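You operate a simulated robot arm through the tools that you are given. There is no shell and no other tool. Be economical: measure what you need, move in short steps, check, and stop when the job is done.

Carry out the task below with a simulated robot arm. There is one attempt and no reset: what you move stays moved.

TASK
Change the letter board from toy to joy and tilt it up again.
Fine: lay it flat to swap; the new tile is in the round table drawer, the old one goes there; shut the drawer; leave the board's button and dial. Where these are worked on the way, their far stop is far enough and under half their travel is too little: letter board, round table drawer.

It is judged by the outcome, as a careful person would: the job done as asked, and still so three seconds after it is handed in. It fails if anything else is knocked over, pushed out of place, dropped, spilled or broken.

THE ROBOT
A 6-joint arm with a fingered hand, fixed in place. Base frame: the origin is at the foot of the arm, x ahead of it, y to its left, z up. Readings come in m, degrees, newtons and seconds.
With the tool pointing down near the work surface it reaches from about 0.24 to 0.5 m from the base axis. Its first joint turns from -166.0 to 166.0 degrees. Payload 2.3 kg.
The tool frame sits at the grasp point between the pads (the TCP): z along the fingers, y along the line on which they close. The tips reach 0.022 m beyond it. The gripper opens to 0.112 m. The gripper's body begins 0.06 m behind the TCP. The gripper is a hand of 3 fingers: y runs from the thumb to the fingers, the wrist lies at [0, 0, -0.218] in the tool frame.
Orientation is told as [roll, pitch, yaw] about the base's x, y, z axes, in that order, counted from this pose: with the fingers straight down and closing along the base's y, the tool's x points along the base's -x, its y along +y and its z along -z.

THE INTERFACE
- The arm moves only by the tool nudge_tool. Its argument "commands" is a list of rows, each an object of numbers (a shift or turn left out is 0): "dx", "dy", "dz": the shift along the base's x, y, z in mm; "rx", "ry", "rz": the turn, a rotation vector about the base's x, y, z in degrees. In form: [{"dx": .., "dy": .., "dz": .., "rx": .., "ry": .., "rz": ..}, ...]. A call has 1 to 10 rows; each row shifts and turns the commanded pose from where the row before left it. Each row takes 0.2 s and may step no farther than 0.05 m and 8.6 degrees from the row before; otherwise, the whole call is refused. Where a pose cannot be reached the arm comes as near as it can. A force on the tool above 70 N (or 10 N above the force at the start of the call, whichever is more), or a blocked arm, ends the call early, and 0.2 s more pass. In this call time passes only in rows, and 0.2 s behind the last. It gives the time, the measured TCP pose, the force on the tool (base axes), the opening and the grip force at its end, in the units of the frame above (readings bear some noise), with the torque about the TCP (base axes, N m) and any sound that the robot's microphone picked up.
- Cameras (640 x 400 px; columns grow to the right, rows downward): "scene" is fixed at [0.4017, -0.6514, 1.2859]; the picture's right is [0.97, 0.22, 0.00], its down [0.12, -0.54, -0.83] and it looks along [-0.19, 0.81, -0.56] (base axes); focal length 300 px, centre (320, 200). "wrist" rides on the gripper at [0.066, 0.003, -0.08] in the tool frame; the picture's right is [-0.05, 1.00, 0.00], its down [-0.77, -0.04, -0.64] and it looks along [-0.64, -0.03, 0.77] (tool axes); focal length 275 px, centre (320, 200). There is no depth. A picture from a camera that has moved, and an enlarged one, comes with that camera's place and axes in the base frame and with its lens.
- grab_frame(camera): a new picture of that camera. No time passes.
- raise_lower(by): slides the trunk up (or, below 0, down) by that many m; the arm rides with it, the base frame stays. It gives what a move gives, with no picture.
- set_fingers(finger1, finger2, thumb_bend): sets how far each is bent, from 0 (flat) to 1 (curled in); at 0.3 the hand is open as for a grip, at 0.7 the pads meet at the TCP. One left out holds its place. A second passes; each finger stops where it meets its share of the squeeze, and holds until it gets a number again. It is the only way to open and close the hand. It gives what a move gives, with no picture; readings hold the bend of each and the force on the fingers (four entries, about 0 where the hand has none), thumb and palm.
- inspect(camera, box): a new picture of the part [left, top, right, bottom] of that camera's present view, enlarged. No time passes.
- job_done(): hands the job in; it is judged then, once.

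Work in short steps. Places have to be worked out from the pictures, the camera data and where the tool is seen: move nearer, look again, correct. Check each grasp and each placing, and mend what went wrong. You have 120 turns and 68 pictures in all, those below and enlarged ones among them. Open the gripper and draw the arm clear of the work before you hand the job in, unless the task says otherwise; then end with one line.

The tools are called as a command line: name --argument value ..., lists and objects as JSON in quotes. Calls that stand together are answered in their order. nudge_tool: Moves the arm, as the interface text tells. Its arguments: {"type":"object","properties":{"commands":{"type":"array","items":{"type":"object","properties":{"dx":{"type":"number"},"dy":{"type":"number"},"dz":{"type":"number"},"rx":{"type":"number"},"ry":{"type":"number"},"rz":{"type":"number"}}}}},"required":["commands"]} The other tools are called the same way: raise_lower (by) slides the trunk up or down; set_fingers (finger1, finger2, thumb_bend) moves the fingers one by one; grab_frame (camera) takes a picture; inspect (camera, box) takes an enlarged picture of a part of a camera's view; job_done () hands the job in.

At the start:

```text
time: 0.0
tcp_pos: [0.2992, -0.0269, 1.051]
orientation: [0.0, -0.1, 0.0]
contact_force: [0.3, -0.4, 0.3]
ft_torque: [-0.01, -0.01, 0.03]
finger_gap: 0.1119
gripper_force: 0.1
shape: jaw
bend: [0.3, 0.3, 0.3]
finger forces: [0.1, 0.1, 0.0, 0.1, 0.1, 0.1]
trunk travel left (down, up): [-0.289, 0.301]
```

scene: 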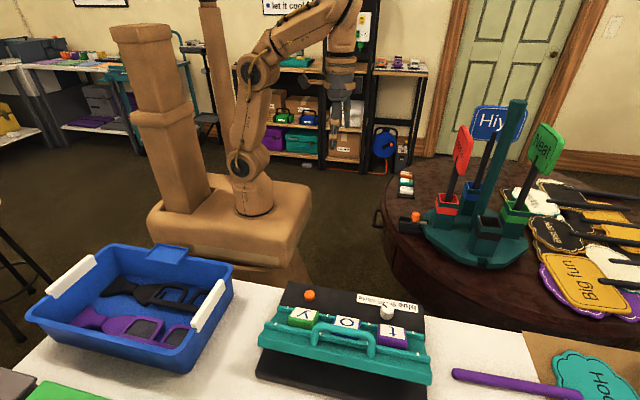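
wrist: 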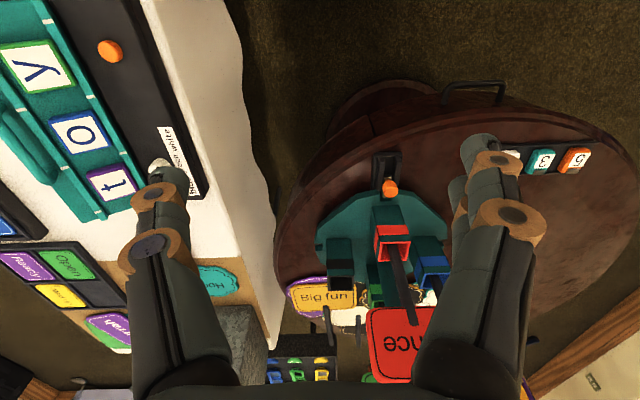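

The pictures show a letter board on the white table and a round table with a drawer handle. I enlarge both for detail.

inspect --camera "scene" --box '[240, 270, 450, 400]'

inspect --camera "scene" --box '[360, 150, 560, 280]'

inspect --camera "wrist" --box '[0, 0, 240, 200]'

inspect --camera "wrist" --box '[270, 60, 640, 300]'

```text
3.05 times, centred on (345, 335) of scene
camera zoom: at [0.4017, -0.6514, 1.2859], right [0.97, 0.22, 0.0], down [0.12, -0.54, -0.83], along [-0.19, 0.81, -0.56], focal length 915 px, centre (244, -211)
```

zoom: 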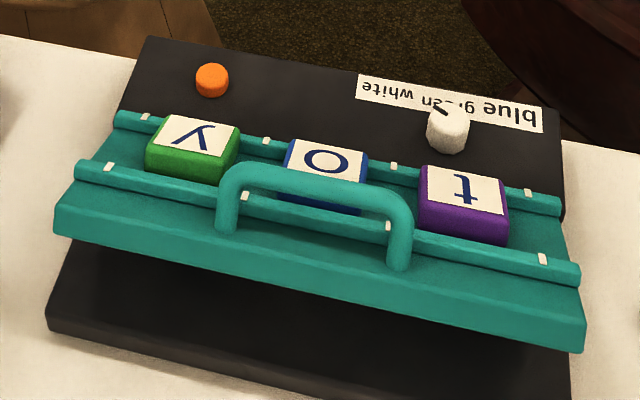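

```text
3.08 times, centred on (460, 215) of scene
camera zoom: at [0.4017, -0.6514, 1.2859], right [0.97, 0.22, 0.0], down [0.12, -0.54, -0.83], along [-0.19, 0.81, -0.56], focal length 924 px, centre (-111, 154)
```

zoom: 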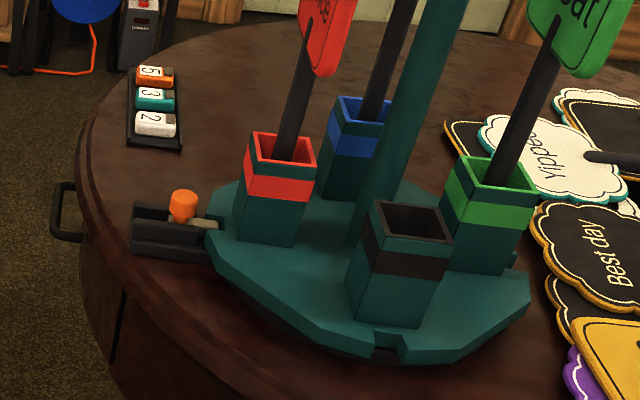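

```text
2.00 times, centred on (120, 100) of wrist
camera zoom: at [0.233, -0.0226, 1.1309], right [0.05, 1.0, 0.0], down [0.77, -0.04, 0.64], along [0.64, -0.03, -0.77], focal length 551 px, centre (720, 400)
```

zoom: 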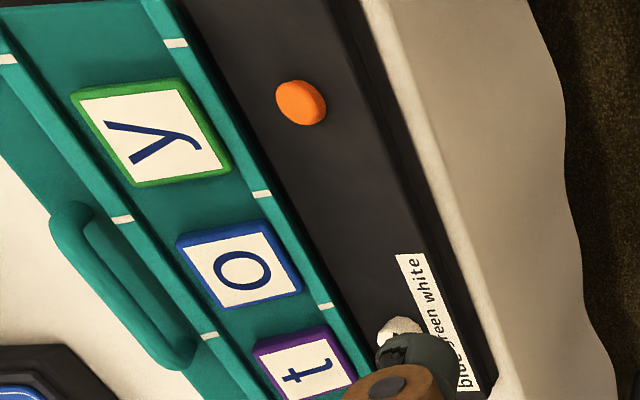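

```text
1.67 times, centred on (455, 180) of wrist
camera zoom: at [0.233, -0.0226, 1.1309], right [0.05, 1.0, 0.0], down [0.77, -0.04, 0.64], along [0.64, -0.03, -0.77], focal length 459 px, centre (95, 233)
```

zoom: 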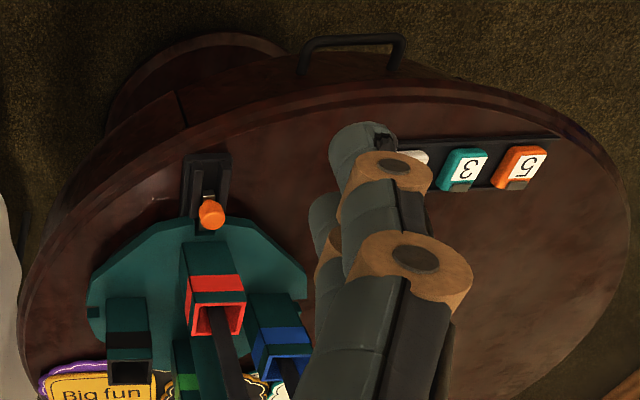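

Triangulating from both pictures: the board's tiles are at about y=-0.33, z≈0.81 (t at x≈0.45) and the handle at about (0.37,-0.375,0.855). The drawer handle is at about (0.41,0.25,0.61). I move toward the drawer for a closer look.

nudge_tool --commands '[{"dx": -15, "dy": 45}, {"dx": -15, "dy": 45}, {"dx": -10, "dy": 45, "dz": -20}, {"dx": -10, "dy": 45, "dz": -20}, {"dx": -10, "dy": 40, "dz": -30}]'

grab_frame --camera "wrist"

grab_frame --camera "scene"

```text
refused: row 3 steps farther than a row can; nothing moved
```

```text
61 pictures are left
camera wrist: at [0.233, -0.0226, 1.1309], right [0.05, 1.0, 0.0], down [0.77, -0.04, 0.64], along [0.64, -0.03, -0.77], focal length 275 px, centre (320, 200)
```

wrist: 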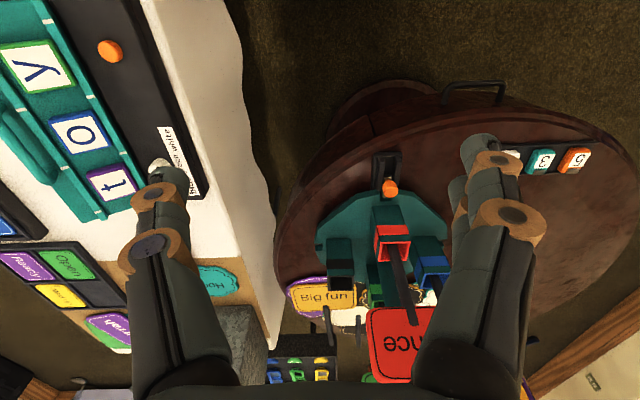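

```text
60 pictures are left
```

scene: 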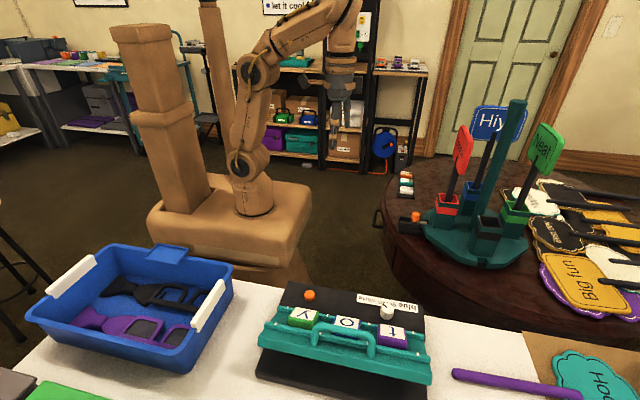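

The call was refused for step size; I resend with smaller steps.

nudge_tool --commands '[{"dx": -10, "dy": 40}, {"dx": -10, "dy": 40}, {"dx": -10, "dy": 40, "dz": -20}, {"dx": -10, "dy": 40, "dz": -20}, {"dx": -10, "dy": 40, "dz": -20}, {"dy": 20}]'

```text
time: 1.4
tcp_pos: [0.2494, 0.1955, 0.9914]
orientation: [0.0, 0.0, -0.1]
contact_force: [-0.3, -1.0, 0.1]
ft_torque: [-0.01, -0.01, 0.0]
finger_gap: 0.1118
gripper_force: 0.1
shape: jaw
bend: [0.3, 0.3, 0.3]
finger forces: [0.0, 0.0, 0.1, 0.1, 0.0, 0.0]
trunk travel left (down, up): [-0.289, 0.301]
```

Now I look at the drawer from here.

grab_frame --camera "wrist"

```text
59 pictures are left
camera wrist: at [0.1828, 0.198, 1.0706], right [0.05, 1.0, 0.0], down [0.77, -0.04, 0.64], along [0.64, -0.03, -0.77], focal length 275 px, centre (320, 200)
```

wrist: 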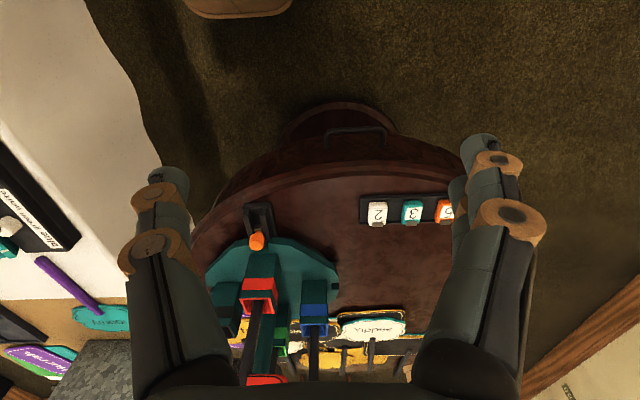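

The handle bar triangulates to about (0.408,0.252,0.603), some 11 cm long along y. I turn the hand to close in the x-z plane, thumb inward, and tilt it toward the table.

nudge_tool --commands '[{"rz": 8.5, "dx": -5}, {"rz": 8.5, "dx": -5}, {"rz": 8.5, "dy": 10}, {"rz": 8.5, "dy": 10}, {"rz": 8.5, "dy": 10}, {"rz": 8.5, "dy": 10}, {"rz": 8.5, "dy": 10}, {"rz": 8.5}, {"rz": 8.5}, {"rz": 8.5}]'

nudge_tool --commands '[{"rz": 5, "dz": -20}, {"ry": -7.5, "dz": -20}, {"ry": -7.5, "dz": -20}, {"ry": -7.5, "dz": -20}, {"ry": -7.5, "dz": -20}, {"ry": -7.5, "dz": -20}, {"ry": -7.5, "dz": -20}]'

grab_frame --camera "wrist"

grab_frame --camera "scene"

```text
time: 3.6
tcp_pos: [0.2393, 0.2458, 0.9912]
orientation: [0.0, 0.0, 85.2]
contact_force: [0.4, 1.0, -0.5]
ft_torque: [0.02, 0.01, -0.02]
finger_gap: 0.1118
gripper_force: 0.0
shape: jaw
bend: [0.3, 0.3, 0.3]
finger forces: [0.0, 0.0, 0.0, 0.1, 0.1, 0.0]
trunk travel left (down, up): [-0.289, 0.301]
```

```text
time: 5.2
tcp_pos: [0.2376, 0.2428, 0.8513]
orientation: [-45.1, 0.1, 90.0]
contact_force: [0.4, -0.1, -0.2]
ft_torque: [-0.02, -0.04, 0.0]
finger_gap: 0.1119
gripper_force: 0.0
shape: jaw
bend: [0.3, 0.3, 0.3]
finger forces: [0.0, 0.1, 0.1, 0.0, 0.0, 0.0]
trunk travel left (down, up): [-0.289, 0.301]
```

```text
58 pictures are left
camera wrist: at [0.1798, 0.1785, 0.905], right [-0.71, 0.04, -0.71], down [-0.43, 0.77, 0.47], along [0.57, 0.64, -0.52], focal length 275 px, centre (320, 200)
```

wrist: 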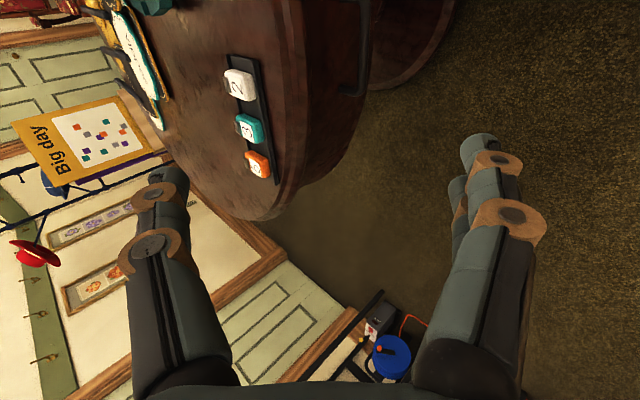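

```text
57 pictures are left
```

scene: 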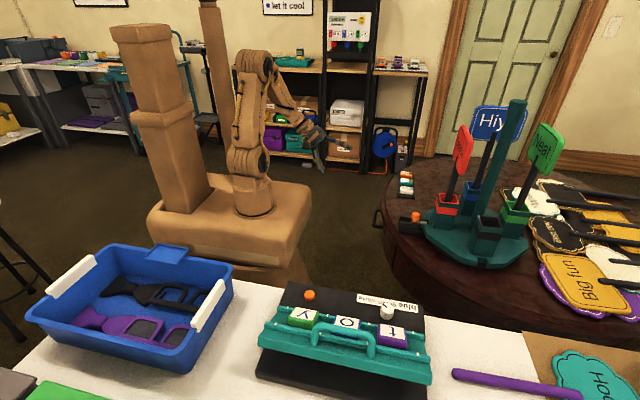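

The handle's +y end confirms the bar at x≈0.408, y 0.20–0.30, z≈0.605. I bend the thumb part-way to fit in the gap and approach along the tool axis.

set_fingers --thumb_bend 0.58

nudge_tool --commands '[{"dx": 20, "dy": 2, "dz": -40}, {"dx": 20, "dy": 2, "dz": -40}, {"dx": 20, "dy": 2, "dz": -40}, {"dx": 30, "dy": 1, "dz": -38}, {"dx": 15, "dz": -15}]'

grab_frame --camera "wrist"

inspect --camera "scene" --box '[280, 140, 460, 260]'

```text
time: 6.2
tcp_pos: [0.2381, 0.2438, 0.8522]
orientation: [-45.0, 0.0, 89.9]
contact_force: [0.0, 0.0, -0.2]
ft_torque: [0.01, 0.01, 0.02]
finger_gap: 0.0737
gripper_force: 0.1
shape: fingers
bend: [0.3, 0.3, 0.57]
finger forces: [0.0, 0.1, 0.0, 0.0, 0.0, 0.1]
trunk travel left (down, up): [-0.289, 0.301]
```

```text
time: 7.4
tcp_pos: [0.343, 0.2512, 0.6785]
orientation: [-45.0, 0.0, 90.0]
contact_force: [-0.3, 0.5, 0.5]
ft_torque: [-0.03, 0.0, 0.02]
finger_gap: 0.0736
gripper_force: 0.1
shape: fingers
bend: [0.3, 0.3, 0.57]
finger forces: [0.0, 0.0, 0.0, 0.0, 0.1, 0.0]
trunk travel left (down, up): [-0.289, 0.301]
```

```text
56 pictures are left
camera wrist: at [0.2851, 0.1853, 0.7323], right [-0.71, 0.05, -0.71], down [-0.42, 0.77, 0.48], along [0.57, 0.64, -0.52], focal length 275 px, centre (320, 200)
```

wrist: 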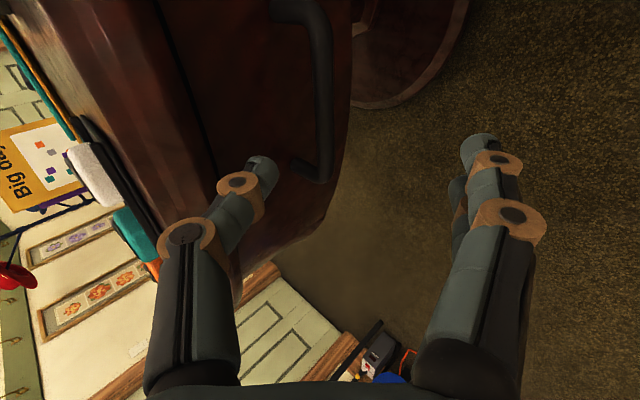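

```text
3.33 times, centred on (370, 200) of scene
camera zoom: at [0.4017, -0.6514, 1.2859], right [0.97, 0.22, 0.0], down [0.12, -0.54, -0.83], along [-0.19, 0.81, -0.56], focal length 1001 px, centre (153, 200)
```

zoom: 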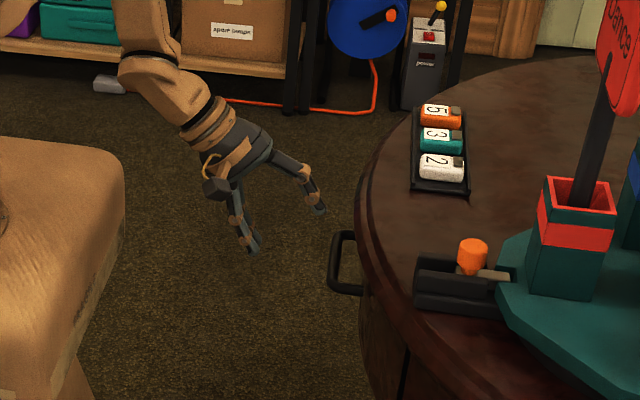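

The bar refines to about (0.408,0.255,0.612), on the hand's line of approach. I advance ~85 mm along the tool axis.

nudge_tool --commands '[{"dx": 15, "dz": -15}, {"dx": 15, "dz": -15}, {"dx": 15, "dy": 2, "dz": -15}, {"dx": 8, "dz": -8}]'

grab_frame --camera "wrist"

```text
time: 8.4
tcp_pos: [0.3955, 0.254, 0.626]
orientation: [-45.0, 0.0, 90.0]
contact_force: [-3.6, -1.2, 0.4]
ft_torque: [0.0, -0.04, -0.01]
finger_gap: 0.0711
gripper_force: 1.8
shape: fingers
bend: [0.3, 0.3, 0.58]
finger forces: [0.1, 0.0, 0.0, 0.0, 3.1, 0.0]
trunk travel left (down, up): [-0.289, 0.301]
```

```text
54 pictures are left
camera wrist: at [0.338, 0.1872, 0.6794], right [-0.71, 0.05, -0.71], down [-0.42, 0.77, 0.48], along [0.57, 0.64, -0.52], focal length 275 px, centre (320, 200)
```

wrist: 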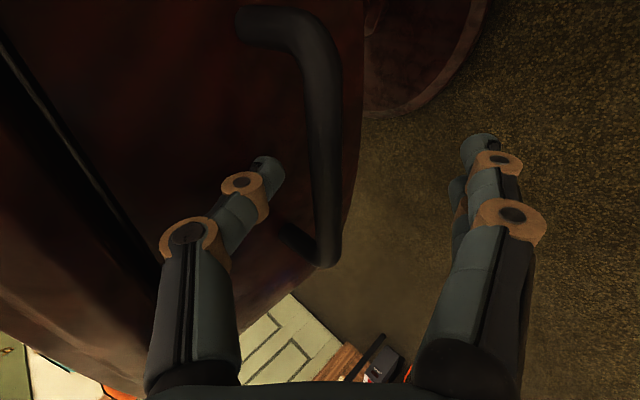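

The thumb is behind the bar and its tip touches the drawer front lightly; I close the fingers on the bar.

nudge_tool --commands '[{"dx": -4}]'

set_fingers --finger1 0.72 --finger2 0.72

grab_frame --camera "wrist"

```text
time: 8.8
tcp_pos: [0.3911, 0.2537, 0.6248]
orientation: [-45.1, 0.0, 90.0]
contact_force: [-0.1, 0.7, -0.4]
ft_torque: [0.03, -0.01, 0.06]
finger_gap: 0.0733
gripper_force: 0.0
shape: fingers
bend: [0.3, 0.3, 0.57]
finger forces: [0.0, 0.2, 0.1, 0.0, 0.1, 0.0]
trunk travel left (down, up): [-0.289, 0.301]
```

```text
time: 9.8
tcp_pos: [0.3922, 0.2532, 0.625]
orientation: [-44.8, 0.0, 89.9]
contact_force: [-0.3, -0.8, -5.6]
ft_torque: [0.0, 0.05, -0.01]
finger_gap: 0.0191
gripper_force: 2.7
shape: fingers
bend: [0.71, 0.71, 0.57]
finger forces: [2.5, 2.5, 0.1, 0.1, 0.0, 0.0]
trunk travel left (down, up): [-0.289, 0.301]
```

```text
53 pictures are left
camera wrist: at [0.3343, 0.1874, 0.679], right [-0.71, 0.05, -0.71], down [-0.42, 0.77, 0.48], along [0.57, 0.63, -0.53], focal length 275 px, centre (320, 200)
```

wrist: 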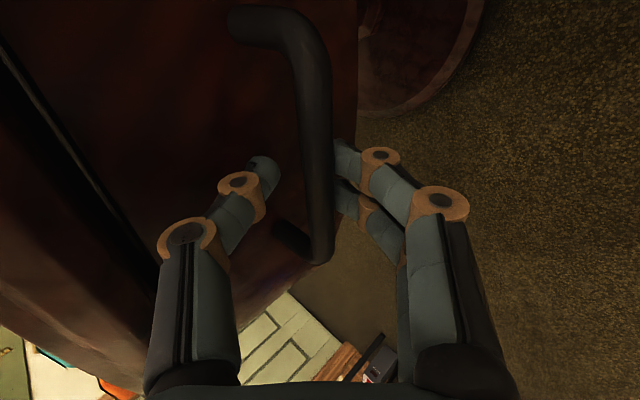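

The fingers bear on the bar from outside; I close the thumb onto it too, then pull gently along -x.

set_fingers --thumb_bend 0.75

nudge_tool --commands '[{"dx": -8}, {"dx": -8}, {"dx": -8}, {"dx": -8}]'

grab_frame --camera "wrist"

```text
time: 10.8
tcp_pos: [0.3931, 0.2533, 0.6256]
orientation: [-45.0, 0.0, 90.1]
contact_force: [-0.9, 0.4, -2.0]
ft_torque: [0.03, 0.0, 0.01]
finger_gap: 0.0003
gripper_force: 3.2
shape: fingers
bend: [0.71, 0.71, 0.73]
finger forces: [1.8, 1.9, 0.1, 0.0, 2.6, 0.0]
trunk travel left (down, up): [-0.289, 0.301]
```

```text
time: 11.8
tcp_pos: [0.3594, 0.2534, 0.6257]
orientation: [-45.1, 0.0, 90.0]
contact_force: [0.1, 0.4, -2.6]
ft_torque: [-0.01, 0.0, 0.01]
finger_gap: 0.0003
gripper_force: 2.8
shape: fingers
bend: [0.71, 0.71, 0.73]
finger forces: [1.9, 1.9, 0.0, 0.1, 2.6, 0.0]
trunk travel left (down, up): [-0.289, 0.301]
```

```text
52 pictures are left
camera wrist: at [0.3021, 0.1873, 0.6791], right [-0.71, 0.05, -0.71], down [-0.42, 0.77, 0.48], along [0.57, 0.64, -0.52], focal length 275 px, centre (320, 200)
```

wrist: 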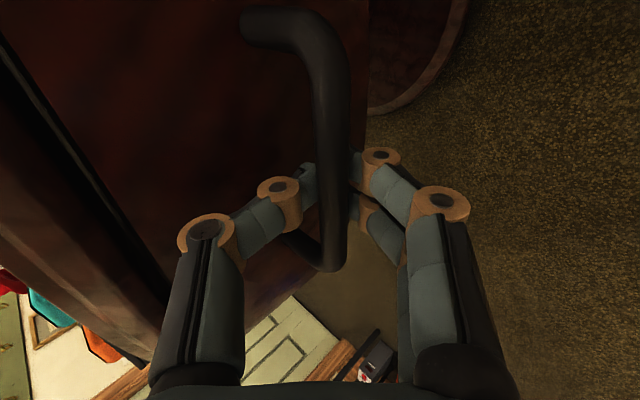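

The handle stayed in the grip while the hand moved 33 mm, so the drawer follows. I keep pulling.

nudge_tool --commands '[{"dx": -10}, {"dx": -10}, {"dx": -10}, {"dx": -10}, {"dx": -10}, {"dx": -10}]'

inspect --camera "scene" --box '[280, 140, 460, 260]'

```text
time: 13.2
tcp_pos: [0.3, 0.253, 0.6248]
orientation: [-45.0, 0.0, 90.0]
contact_force: [0.8, 1.9, -3.5]
ft_torque: [-0.03, 0.0, 0.01]
finger_gap: 0.0003
gripper_force: 3.6
shape: fingers
bend: [0.71, 0.71, 0.74]
finger forces: [2.1, 2.0, 0.0, 0.0, 2.5, 0.0]
trunk travel left (down, up): [-0.289, 0.301]
```

```text
3.33 times, centred on (370, 200) of scene
camera zoom: at [0.4017, -0.6514, 1.2859], right [0.97, 0.22, 0.0], down [0.12, -0.54, -0.83], along [-0.19, 0.81, -0.56], focal length 1001 px, centre (153, 200)
```

zoom: 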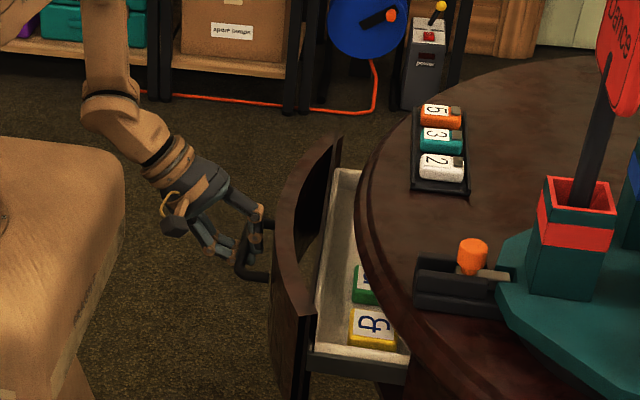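

The drawer is opening and tiles are visible inside. I pull further toward its stop.

nudge_tool --commands '[{"dx": -10}, {"dx": -10}, {"dx": -10}, {"dx": -10}]'

inspect --camera "scene" --box '[280, 140, 460, 260]'

```text
time: 14.2
tcp_pos: [0.2609, 0.2539, 0.6251]
orientation: [-45.0, 0.0, 90.0]
contact_force: [0.4, 0.4, -5.5]
ft_torque: [0.05, 0.01, 0.0]
finger_gap: 0.0
gripper_force: 3.9
shape: fingers
bend: [0.71, 0.71, 0.73]
finger forces: [2.6, 2.5, 0.0, 0.0, 2.3, 0.0]
trunk travel left (down, up): [-0.289, 0.301]
```

```text
3.33 times, centred on (370, 200) of scene
camera zoom: at [0.4017, -0.6514, 1.2859], right [0.97, 0.22, 0.0], down [0.12, -0.54, -0.83], along [-0.19, 0.81, -0.56], focal length 1001 px, centre (153, 200)
```

zoom: 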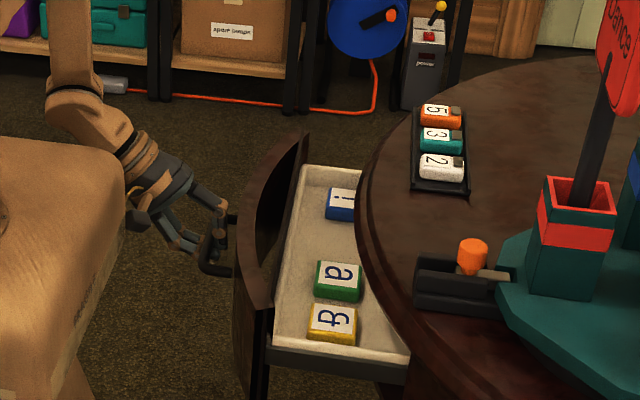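

Three tiles can be seen, more may be deeper. I pull a little further.

nudge_tool --commands '[{"dx": -8}, {"dx": -8}, {"dx": -8}, {"dx": -8}]'

inspect --camera "scene" --box '[280, 150, 430, 250]'

```text
time: 15.2
tcp_pos: [0.2284, 0.2519, 0.625]
orientation: [-45.0, 0.0, 89.8]
contact_force: [0.0, 0.6, -2.7]
ft_torque: [0.0, 0.0, -0.03]
finger_gap: 0.0
gripper_force: 2.6
shape: fingers
bend: [0.71, 0.71, 0.74]
finger forces: [1.9, 1.9, 0.1, 0.1, 2.4, 0.1]
trunk travel left (down, up): [-0.289, 0.301]
```

```text
4.00 times, centred on (355, 200) of scene
camera zoom: at [0.4017, -0.6514, 1.2859], right [0.97, 0.22, 0.0], down [0.12, -0.54, -0.83], along [-0.19, 0.81, -0.56], focal length 1201 px, centre (180, 200)
```

zoom: 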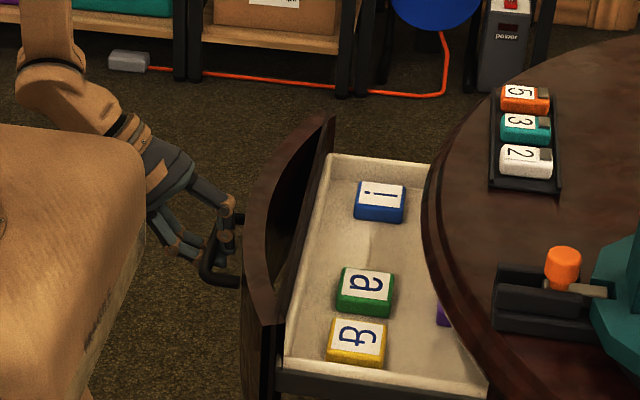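

A purple tile is emerging deeper in. I pull a bit more, cautiously.

nudge_tool --commands '[{"dx": -8}, {"dx": -8}, {"dx": -8}]'

inspect --camera "scene" --box '[280, 150, 430, 250]'

```text
time: 16.0
tcp_pos: [0.206, 0.254, 0.6244]
orientation: [-45.0, 0.0, 89.9]
contact_force: [-0.4, 0.5, -3.6]
ft_torque: [-0.03, 0.0, 0.02]
finger_gap: 0.0
gripper_force: 2.7
shape: fingers
bend: [0.71, 0.71, 0.74]
finger forces: [1.7, 1.8, 0.0, 0.0, 2.3, 0.0]
trunk travel left (down, up): [-0.289, 0.301]
```

```text
4.00 times, centred on (355, 200) of scene
camera zoom: at [0.4017, -0.6514, 1.2859], right [0.97, 0.22, 0.0], down [0.12, -0.54, -0.83], along [-0.19, 0.81, -0.56], focal length 1201 px, centre (180, 200)
```

zoom: 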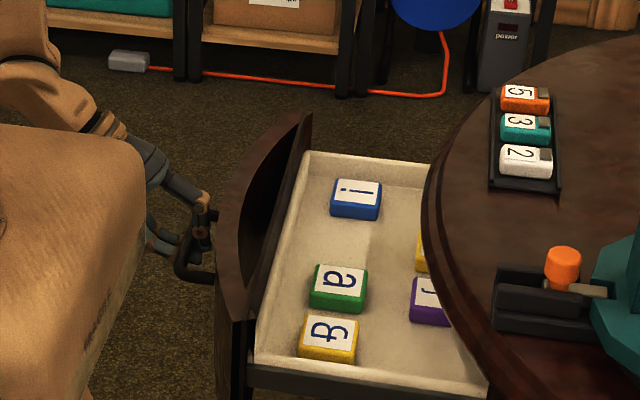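

Two more tiles (purple, yellow) are appearing deeper; the blue looks like "i". I pull on.

nudge_tool --commands '[{"dx": -8}, {"dx": -8}, {"dx": -8}]'

inspect --camera "scene" --box '[280, 150, 430, 250]'

```text
time: 16.8
tcp_pos: [0.1807, 0.2524, 0.6243]
orientation: [-45.0, 0.0, 90.0]
contact_force: [0.3, -0.4, -3.4]
ft_torque: [0.02, -0.01, 0.02]
finger_gap: 0.0002
gripper_force: 2.6
shape: fingers
bend: [0.71, 0.71, 0.74]
finger forces: [1.7, 1.7, 0.1, 0.0, 2.2, 0.0]
trunk travel left (down, up): [-0.289, 0.301]
```

```text
4.00 times, centred on (355, 200) of scene
camera zoom: at [0.4017, -0.6514, 1.2859], right [0.97, 0.22, 0.0], down [0.12, -0.54, -0.83], along [-0.19, 0.81, -0.56], focal length 1201 px, centre (180, 200)
```

zoom: 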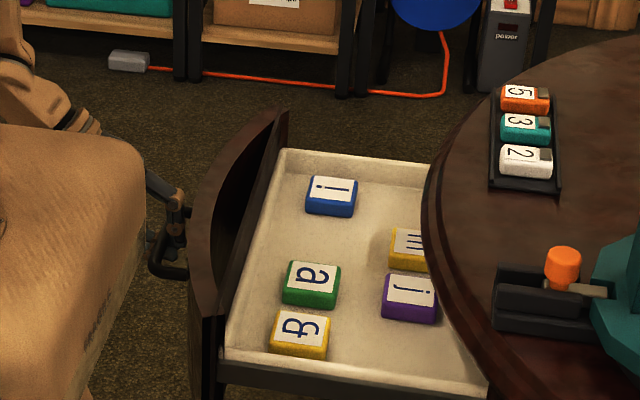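

The purple tile is "j". I pull further for more room around it.

nudge_tool --commands '[{"dx": -8}, {"dx": -8}, {"dx": -8}]'

inspect --camera "scene" --box '[280, 150, 430, 250]'

```text
time: 17.6
tcp_pos: [0.1575, 0.2544, 0.6265]
orientation: [-45.0, 0.1, 90.1]
contact_force: [0.4, 0.7, -2.4]
ft_torque: [0.02, 0.02, 0.02]
finger_gap: 0.0
gripper_force: 3.2
shape: fingers
bend: [0.71, 0.71, 0.74]
finger forces: [1.8, 1.9, 0.1, 0.0, 2.2, 0.0]
trunk travel left (down, up): [-0.289, 0.301]
```

```text
4.00 times, centred on (355, 200) of scene
camera zoom: at [0.4017, -0.6514, 1.2859], right [0.97, 0.22, 0.0], down [0.12, -0.54, -0.83], along [-0.19, 0.81, -0.56], focal length 1201 px, centre (180, 200)
```

zoom: 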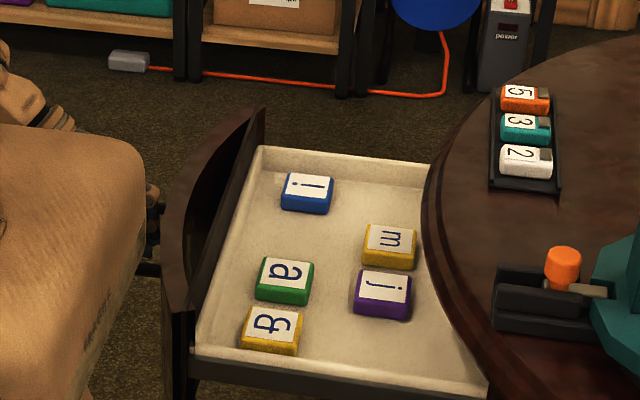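

The j is now clear of the table edge. I release the handle: thumb back to its entry bend, fingers fully open, then lift straight up.

set_fingers --finger1 0.3 --finger2 0.3 --thumb_bend 0.58

nudge_tool --commands '[{"dx": -3, "dz": 8}, {"dz": 12}, {"dz": 15}, {"dz": 20}, {"dz": 30}, {"dz": 30}]'

inspect --camera "scene" --box '[240, 120, 440, 250]'

```text
time: 18.6
tcp_pos: [0.1573, 0.2535, 0.6254]
orientation: [-44.9, 0.0, 90.1]
contact_force: [0.0, -0.7, -0.5]
ft_torque: [-0.03, 0.01, 0.02]
finger_gap: 0.0728
gripper_force: 0.1
shape: fingers
bend: [0.3, 0.3, 0.57]
finger forces: [0.0, 0.0, 0.1, 0.0, 0.1, 0.0]
trunk travel left (down, up): [-0.289, 0.301]
```

```text
time: 19.1
tcp_pos: [0.1526, 0.2542, 0.6331]
orientation: [-44.6, -0.3, 90.0]
contact_force: [7.1, 5.7, -28.5]
ft_torque: [1.97, -1.48, 0.25]
finger_gap: 0.0727
gripper_force: 0.1
shape: fingers
bend: [0.3, 0.3, 0.57]
finger forces: [0.0, 0.1, 0.0, 0.1, 0.0, 0.0]
trunk travel left (down, up): [-0.289, 0.301]
stopped in row 2: the force on the tool passed its limit at 189 N (the readings are from after the stop); the commanded pose is now the measured one
```

```text
3.08 times, centred on (340, 185) of scene
camera zoom: at [0.4017, -0.6514, 1.2859], right [0.97, 0.22, 0.0], down [0.12, -0.54, -0.83], along [-0.19, 0.81, -0.56], focal length 924 px, centre (258, 246)
```

zoom: 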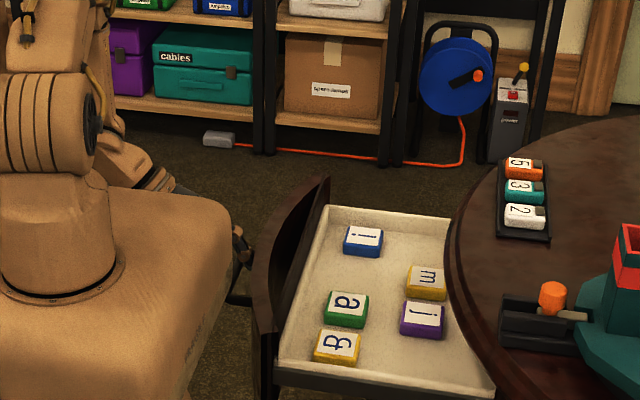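

The wrist camera side of the hand has come up under the robot's own platform edge, so I go back down, re-close the fingers and push the drawer partly in to free the hand.

nudge_tool --commands '[{"dx": 2, "dz": -7}]'

set_fingers --finger1 0.72 --finger2 0.72 --thumb_bend 0.75

nudge_tool --commands '[{"dx": 8}, {"dx": 8}, {"dx": 8}, {"dx": 8}, {"dx": 8}, {"dx": 8}, {"dx": 8}, {"dx": 8}, {"dx": 8}]'

inspect --camera "scene" --box '[240, 120, 440, 250]'

```text
time: 19.5
tcp_pos: [0.1554, 0.2531, 0.626]
orientation: [-44.7, -0.3, 89.9]
contact_force: [-0.1, -0.5, -0.6]
ft_torque: [0.0, -0.04, 0.02]
finger_gap: 0.0731
gripper_force: 0.0
shape: fingers
bend: [0.3, 0.3, 0.57]
finger forces: [0.0, 0.0, 0.0, 0.0, 0.0, 0.0]
trunk travel left (down, up): [-0.289, 0.301]
```

```text
time: 20.5
tcp_pos: [0.1557, 0.2537, 0.626]
orientation: [-44.5, -0.1, 90.0]
contact_force: [-0.3, -0.4, -8.8]
ft_torque: [-0.05, -0.13, -0.01]
finger_gap: 0.0001
gripper_force: 4.4
shape: fingers
bend: [0.71, 0.71, 0.75]
finger forces: [3.9, 4.2, 0.0, 0.1, 0.0, 0.0]
trunk travel left (down, up): [-0.289, 0.301]
```

```text
time: 22.5
tcp_pos: [0.2269, 0.2521, 0.6247]
orientation: [-44.6, -0.2, 90.1]
contact_force: [0.6, 1.5, -7.5]
ft_torque: [0.0, -0.11, -0.03]
finger_gap: 0.0
gripper_force: 3.5
shape: fingers
bend: [0.71, 0.71, 0.75]
finger forces: [3.5, 3.5, 0.0, 0.0, 0.0, 0.0]
trunk travel left (down, up): [-0.289, 0.301]
```

```text
3.08 times, centred on (340, 185) of scene
camera zoom: at [0.4017, -0.6514, 1.2859], right [0.97, 0.22, 0.0], down [0.12, -0.54, -0.83], along [-0.19, 0.81, -0.56], focal length 924 px, centre (258, 246)
```

zoom: 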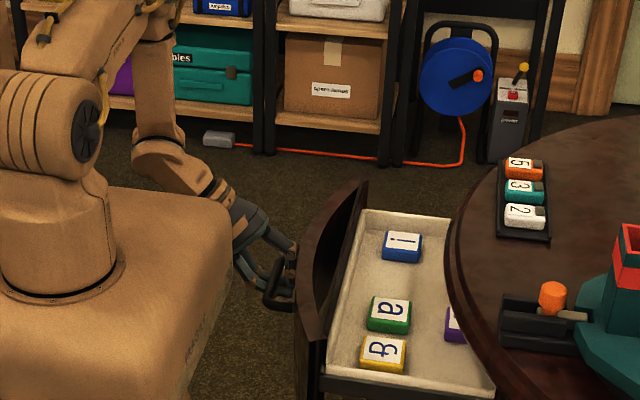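

The hand is nearly clear of the platform; I push 20 mm more, release and lift gently.

nudge_tool --commands '[{"dx": 8}, {"dx": 8}, {"dx": 6}]'

set_fingers --finger1 0.3 --finger2 0.3 --thumb_bend 0.58

nudge_tool --commands '[{"dx": -3, "dz": 5}, {"dx": -1, "dz": 5}, {"dz": 8}, {"dz": 12}, {"dz": 20}, {"dz": 25}, {"dz": 25}]'

grab_frame --camera "scene"

```text
time: 23.3
tcp_pos: [0.2495, 0.2537, 0.6262]
orientation: [-44.7, -0.2, 90.0]
contact_force: [-0.9, 0.2, -7.0]
ft_torque: [0.01, -0.11, 0.01]
finger_gap: 0.0
gripper_force: 3.0
shape: fingers
bend: [0.71, 0.71, 0.75]
finger forces: [3.3, 3.4, 0.0, 0.1, 0.0, 0.1]
trunk travel left (down, up): [-0.289, 0.301]
```

```text
time: 24.3
tcp_pos: [0.2495, 0.2531, 0.6259]
orientation: [-44.6, -0.2, 89.8]
contact_force: [-0.7, -0.6, 0.6]
ft_torque: [0.02, 0.0, 0.02]
finger_gap: 0.0742
gripper_force: 0.0
shape: fingers
bend: [0.3, 0.3, 0.57]
finger forces: [0.0, 0.0, 0.0, 0.1, 0.7, 0.0]
trunk travel left (down, up): [-0.289, 0.301]
```

```text
time: 25.0
tcp_pos: [0.2461, 0.2536, 0.6345]
orientation: [-44.3, -0.3, 89.9]
contact_force: [15.3, 2.0, -26.3]
ft_torque: [2.0, -0.84, 1.07]
finger_gap: 0.0736
gripper_force: 0.1
shape: fingers
bend: [0.3, 0.3, 0.57]
finger forces: [0.0, 0.1, 0.0, 0.1, 0.0, 0.0]
trunk travel left (down, up): [-0.289, 0.301]
stopped in row 3: the force on the tool passed its limit at 141 N (the readings are from after the stop); the commanded pose is now the measured one
```

```text
43 pictures are left
```

scene: 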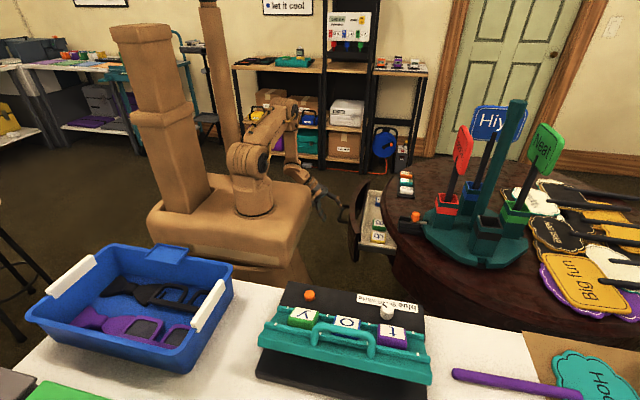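

Same contact point on the hand (the camera housing at y≈0.18) says the platform reaches further forward than I judged. I lower again, regrip and push the drawer 45 mm further in.

nudge_tool --commands '[{"dx": 3, "dz": -8}]'

set_fingers --finger1 0.72 --finger2 0.72 --thumb_bend 0.75

nudge_tool --commands '[{"dx": 8}, {"dx": 8}, {"dx": 8}, {"dx": 8}, {"dx": 8}, {"dx": 5}]'

set_fingers --finger1 0.3 --finger2 0.3 --thumb_bend 0.58

nudge_tool --commands '[{"dx": -2, "dz": 4}, {"dz": 4}, {"dz": 4}, {"dz": 6}]'

```text
time: 25.4
tcp_pos: [0.2474, 0.253, 0.6276]
orientation: [-44.4, -0.3, 89.9]
contact_force: [-0.2, -0.6, 0.6]
ft_torque: [0.01, -0.05, 0.02]
finger_gap: 0.0737
gripper_force: 0.1
shape: fingers
bend: [0.3, 0.3, 0.57]
finger forces: [0.0, 0.0, 0.0, 0.0, 1.0, 0.0]
trunk travel left (down, up): [-0.289, 0.301]
```

```text
time: 26.4
tcp_pos: [0.2485, 0.2534, 0.627]
orientation: [-44.3, -0.2, 89.8]
contact_force: [-1.6, -0.9, -10.2]
ft_torque: [-0.03, -0.19, 0.0]
finger_gap: 0.0
gripper_force: 5.0
shape: fingers
bend: [0.71, 0.71, 0.75]
finger forces: [5.0, 5.2, 0.1, 0.0, 0.0, 0.0]
trunk travel left (down, up): [-0.289, 0.301]
```

```text
time: 27.8
tcp_pos: [0.2945, 0.2532, 0.6263]
orientation: [-44.2, -0.3, 89.9]
contact_force: [0.4, -1.9, -9.5]
ft_torque: [-0.02, -0.17, 0.01]
finger_gap: 0.0
gripper_force: 5.1
shape: fingers
bend: [0.71, 0.71, 0.75]
finger forces: [4.8, 5.0, 0.0, 0.1, 0.0, 0.0]
trunk travel left (down, up): [-0.289, 0.301]
```

```text
time: 28.8
tcp_pos: [0.2936, 0.2538, 0.6273]
orientation: [-44.4, -0.3, 89.9]
contact_force: [-0.1, 1.2, -0.1]
ft_torque: [0.0, -0.01, -0.01]
finger_gap: 0.074
gripper_force: 0.2
shape: fingers
bend: [0.3, 0.3, 0.57]
finger forces: [0.1, 0.0, 0.0, 0.0, 0.8, 0.1]
trunk travel left (down, up): [-0.289, 0.301]
```

```text
time: 29.8
tcp_pos: [0.2923, 0.2527, 0.6447]
orientation: [-44.3, -0.3, 89.9]
contact_force: [0.7, 0.5, 0.5]
ft_torque: [-0.02, 0.01, 0.0]
finger_gap: 0.0732
gripper_force: 0.1
shape: fingers
bend: [0.3, 0.3, 0.57]
finger forces: [0.1, 0.0, 0.0, 0.1, 0.1, 0.0]
trunk travel left (down, up): [-0.289, 0.301]
```

Free now. I lift away, level the hand and turn it back so the wrist camera looks into the drawer.

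nudge_tool --commands '[{"dz": 25}, {"dz": 30}, {"dz": 30}, {"dz": 30}, {"ry": 7.5, "dz": 20}, {"ry": 7.5, "dz": 20}, {"ry": 7.5}, {"ry": 7.5}, {"ry": 7.5}, {"ry": 7.0}]'

nudge_tool --commands '[{"rz": -8.5}, {"rz": -8.5}, {"rz": -8.5}, {"rz": -8.5}, {"rz": -8.5}, {"rz": -8.5}, {"rz": -8.5}, {"rz": -8.5}, {"rz": -8.5}, {"rz": -8.5}]'

grab_frame --camera "wrist"

```text
time: 32.0
tcp_pos: [0.2916, 0.2537, 0.8001]
orientation: [0.1, -0.2, 89.7]
contact_force: [-0.1, 0.3, -0.6]
ft_torque: [0.01, 0.0, 0.03]
finger_gap: 0.0736
gripper_force: 0.0
shape: fingers
bend: [0.3, 0.3, 0.57]
finger forces: [0.0, 0.1, 0.0, 0.0, 0.1, 0.1]
trunk travel left (down, up): [-0.289, 0.301]
```

```text
time: 34.2
tcp_pos: [0.2907, 0.2541, 0.7996]
orientation: [0.1, -0.2, 4.5]
contact_force: [-0.2, 0.1, 0.2]
ft_torque: [-0.02, 0.01, -0.01]
finger_gap: 0.0736
gripper_force: 0.0
shape: fingers
bend: [0.3, 0.3, 0.57]
finger forces: [0.0, 0.0, 0.0, 0.0, 0.0, 0.1]
trunk travel left (down, up): [-0.289, 0.301]
```

```text
42 pictures are left
camera wrist: at [0.2253, 0.251, 0.8796], right [-0.03, 1.0, 0.0], down [0.77, 0.02, 0.64], along [0.64, 0.02, -0.77], focal length 275 px, centre (320, 200)
```

wrist: 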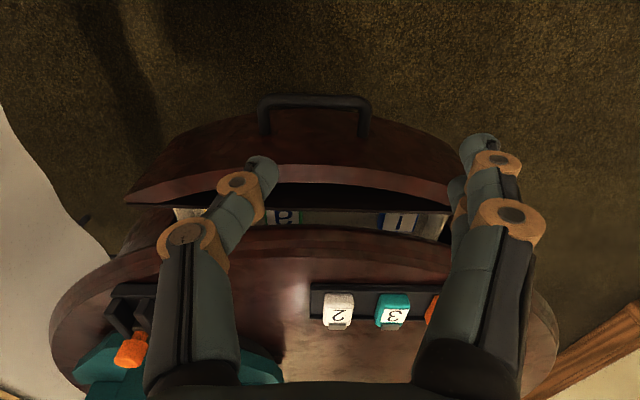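

The drawer front's top edge is about x 0.35–0.366, z≈0.69, with ~4 cm between it and the table edge. I'll straddle the panel top (thumb inside) at y≈0.30 and pull it; first turn back to yaw 90 above it.

nudge_tool --commands '[{"rz": 8.5, "dx": 7, "dy": 5}, {"rz": 8.5, "dx": 7, "dy": 5}, {"rz": 8.5, "dx": 7, "dy": 5}, {"rz": 8.5, "dx": 7, "dy": 5}, {"rz": 8.5, "dx": 7, "dy": 5}, {"rz": 8.5, "dx": 7, "dy": 5}, {"rz": 8.5, "dx": 7, "dy": 5}, {"rz": 8.5, "dx": 6, "dy": 5}, {"rz": 8.5, "dx": 5, "dy": 5}, {"rz": 8.5}]'

nudge_tool --commands '[{"dz": -25}, {"dz": -25}]'

grab_frame --camera "wrist"

```text
time: 36.4
tcp_pos: [0.3524, 0.2994, 0.7989]
orientation: [0.1, -0.2, 89.8]
contact_force: [-0.3, -0.8, 0.4]
ft_torque: [-0.04, -0.01, 0.01]
finger_gap: 0.0735
gripper_force: 0.2
shape: fingers
bend: [0.3, 0.3, 0.57]
finger forces: [0.0, 0.0, 0.1, 0.0, 0.0, 0.0]
trunk travel left (down, up): [-0.289, 0.301]
```

```text
time: 37.0
tcp_pos: [0.3514, 0.2992, 0.7491]
orientation: [0.1, -0.2, 89.7]
contact_force: [-0.3, -0.2, 0.1]
ft_torque: [0.01, 0.01, 0.01]
finger_gap: 0.0735
gripper_force: 0.1
shape: fingers
bend: [0.3, 0.3, 0.57]
finger forces: [0.0, 0.0, 0.0, 0.0, 0.1, 0.0]
trunk travel left (down, up): [-0.289, 0.301]
```

```text
41 pictures are left
camera wrist: at [0.3487, 0.2329, 0.8295], right [-1.0, 0.05, 0.0], down [0.04, 0.77, 0.64], along [0.03, 0.64, -0.77], focal length 275 px, centre (320, 200)
```

wrist: 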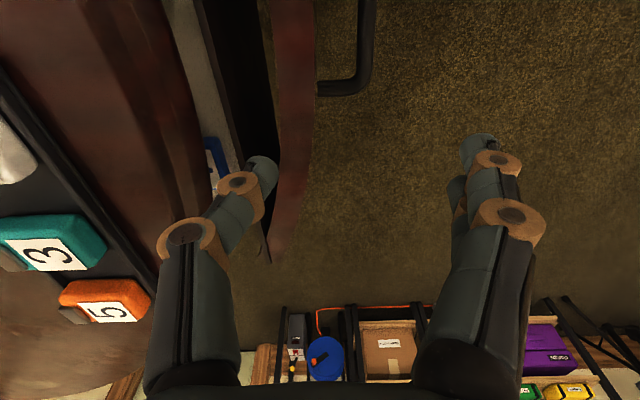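

At y=0.30 the panel spans x≈0.362–0.378 and the table edge is ≈0.417. I tilt 20° so the thumb becomes vertical and lower it into that gap as a hook.

nudge_tool --commands '[{"ry": -7, "dx": 5}, {"ry": -7, "dx": 5}, {"ry": -6, "dx": 4}, {"dz": -20}, {"dz": -15}]'

grab_frame --camera "wrist"

```text
time: 38.2
tcp_pos: [0.3635, 0.299, 0.7137]
orientation: [-19.9, -0.2, 89.8]
contact_force: [0.1, 0.8, 0.3]
ft_torque: [0.02, 0.01, 0.01]
finger_gap: 0.0737
gripper_force: 0.1
shape: fingers
bend: [0.3, 0.3, 0.57]
finger forces: [0.0, 0.0, 0.0, 0.0, 0.0, 0.0]
trunk travel left (down, up): [-0.289, 0.301]
```

```text
40 pictures are left
camera wrist: at [0.3353, 0.2324, 0.7881], right [-0.94, 0.05, -0.34], down [-0.18, 0.77, 0.61], along [0.29, 0.64, -0.71], focal length 275 px, centre (320, 200)
```

wrist: 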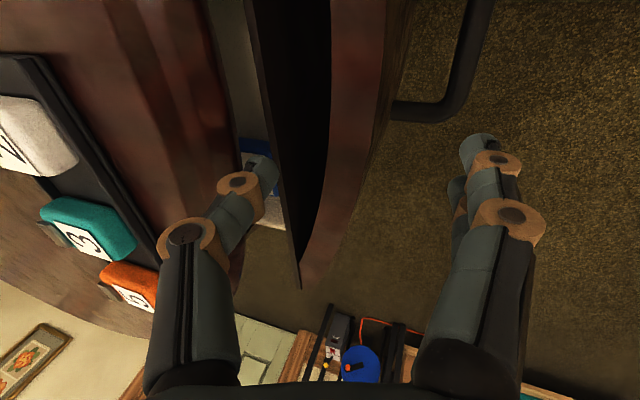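

The thumb is over the gap between panel and table edge. I lower it 35 mm in small steps.

nudge_tool --commands '[{"dz": -12}, {"dz": -12}, {"dz": -11}]'

grab_frame --camera "wrist"

```text
time: 39.0
tcp_pos: [0.3637, 0.2989, 0.6833]
orientation: [-20.4, -0.5, 89.9]
contact_force: [-3.1, 1.2, 34.8]
ft_torque: [0.02, -1.64, 0.07]
finger_gap: 0.0921
gripper_force: 18.8
shape: fingers
bend: [0.3, 0.3, 0.53]
finger forces: [0.0, 0.0, 0.0, 0.1, 38.2, 0.1]
trunk travel left (down, up): [-0.289, 0.301]
```

```text
39 pictures are left
camera wrist: at [0.3336, 0.2318, 0.7569], right [-0.94, 0.05, -0.35], down [-0.19, 0.76, 0.62], along [0.3, 0.64, -0.71], focal length 275 px, centre (320, 200)
```

wrist: 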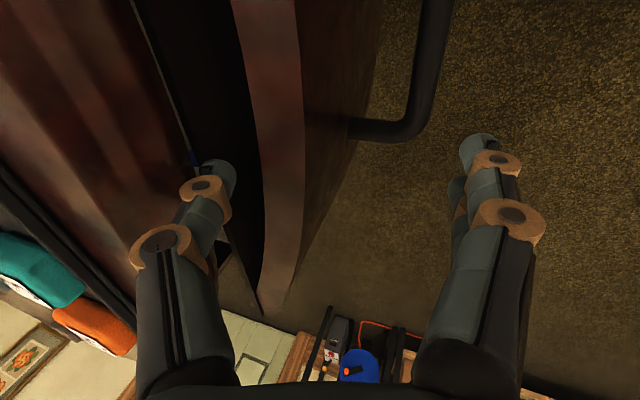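

The thumb tip is resting on something about z≈0.66 behind the rim (35 N). I raise it 8 mm, which still leaves it below the rim, and check the scene view.

nudge_tool --commands '[{"dz": 8}]'

inspect --camera "scene" --box '[310, 150, 430, 230]'

```text
time: 39.4
tcp_pos: [0.3633, 0.2988, 0.6879]
orientation: [-19.9, -0.3, 89.8]
contact_force: [-0.3, 4.0, 16.3]
ft_torque: [0.07, -0.72, 0.16]
finger_gap: 0.085
gripper_force: 8.3
shape: fingers
bend: [0.3, 0.3, 0.54]
finger forces: [0.0, 0.1, 0.0, 0.1, 17.1, 0.0]
trunk travel left (down, up): [-0.289, 0.301]
```

```text
5.00 times, centred on (370, 190) of scene
camera zoom: at [0.4017, -0.6514, 1.2859], right [0.97, 0.22, 0.0], down [0.12, -0.54, -0.83], along [-0.19, 0.81, -0.56], focal length 1502 px, centre (70, 250)
```

zoom: 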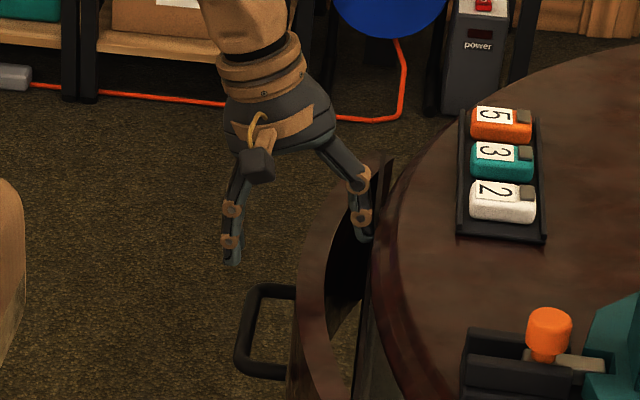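

The drawer front is a curved rim with a pocket and a straight black wall behind it; the thumb tip sits on that wall. I lift slightly and move -x to catch the rim from inside.

nudge_tool --commands '[{"dz": 6}, {"dx": -6}, {"dx": -6}, {"dx": -6}]'

inspect --camera "scene" --box '[310, 150, 430, 230]'

```text
time: 40.4
tcp_pos: [0.3479, 0.299, 0.6938]
orientation: [-19.8, -0.2, 89.8]
contact_force: [0.8, 1.6, 1.4]
ft_torque: [0.02, -0.05, 0.03]
finger_gap: 0.0746
gripper_force: 0.7
shape: fingers
bend: [0.3, 0.3, 0.57]
finger forces: [0.0, 0.0, 0.0, 0.0, 1.2, 0.0]
trunk travel left (down, up): [-0.289, 0.301]
```

```text
5.00 times, centred on (370, 190) of scene
camera zoom: at [0.4017, -0.6514, 1.2859], right [0.97, 0.22, 0.0], down [0.12, -0.54, -0.83], along [-0.19, 0.81, -0.56], focal length 1502 px, centre (70, 250)
```

zoom: 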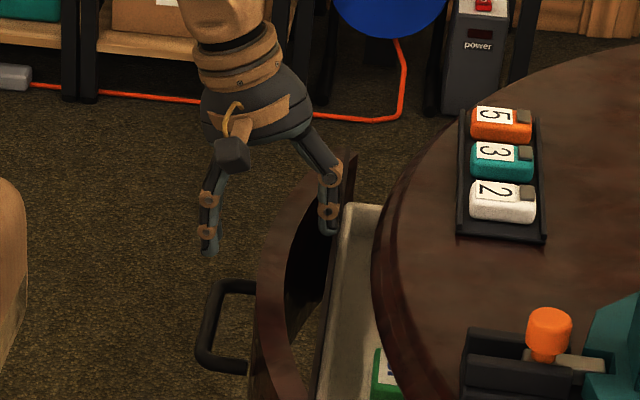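

The rim is hooked and the drawer follows with little force. I keep pulling.

nudge_tool --commands '[{"dx": -10}, {"dx": -10}, {"dx": -10}, {"dx": -10}, {"dx": -10}, {"dx": -10}]'

nudge_tool --commands '[{"dx": -10}, {"dx": -10}, {"dx": -10}, {"dx": -10}, {"dx": -10}]'

inspect --camera "scene" --box '[280, 150, 430, 250]'

```text
time: 41.8
tcp_pos: [0.2873, 0.2982, 0.6939]
orientation: [-19.9, -0.3, 89.8]
contact_force: [-0.3, 0.3, 1.2]
ft_torque: [0.02, -0.04, 0.01]
finger_gap: 0.0745
gripper_force: 0.1
shape: fingers
bend: [0.3, 0.3, 0.57]
finger forces: [0.0, 0.0, 0.0, 0.1, 0.6, 0.0]
trunk travel left (down, up): [-0.289, 0.301]
```

```text
time: 43.0
tcp_pos: [0.2375, 0.2988, 0.6943]
orientation: [-19.9, -0.3, 89.7]
contact_force: [0.7, -0.5, 0.2]
ft_torque: [0.01, 0.03, 0.01]
finger_gap: 0.0737
gripper_force: 0.0
shape: fingers
bend: [0.3, 0.3, 0.57]
finger forces: [0.0, 0.0, 0.0, 0.1, 0.1, 0.0]
trunk travel left (down, up): [-0.289, 0.301]
```

```text
4.00 times, centred on (355, 200) of scene
camera zoom: at [0.4017, -0.6514, 1.2859], right [0.97, 0.22, 0.0], down [0.12, -0.54, -0.83], along [-0.19, 0.81, -0.56], focal length 1201 px, centre (180, 200)
```

zoom: 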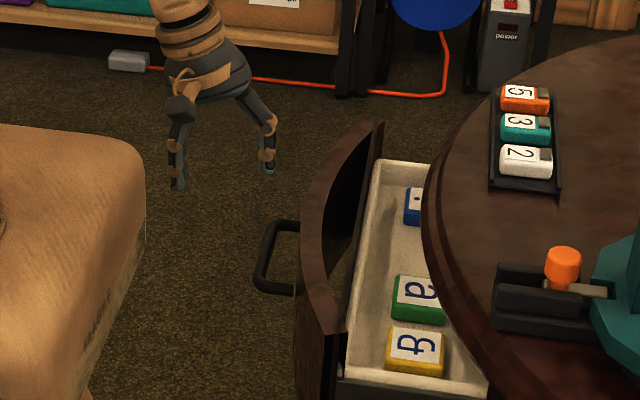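

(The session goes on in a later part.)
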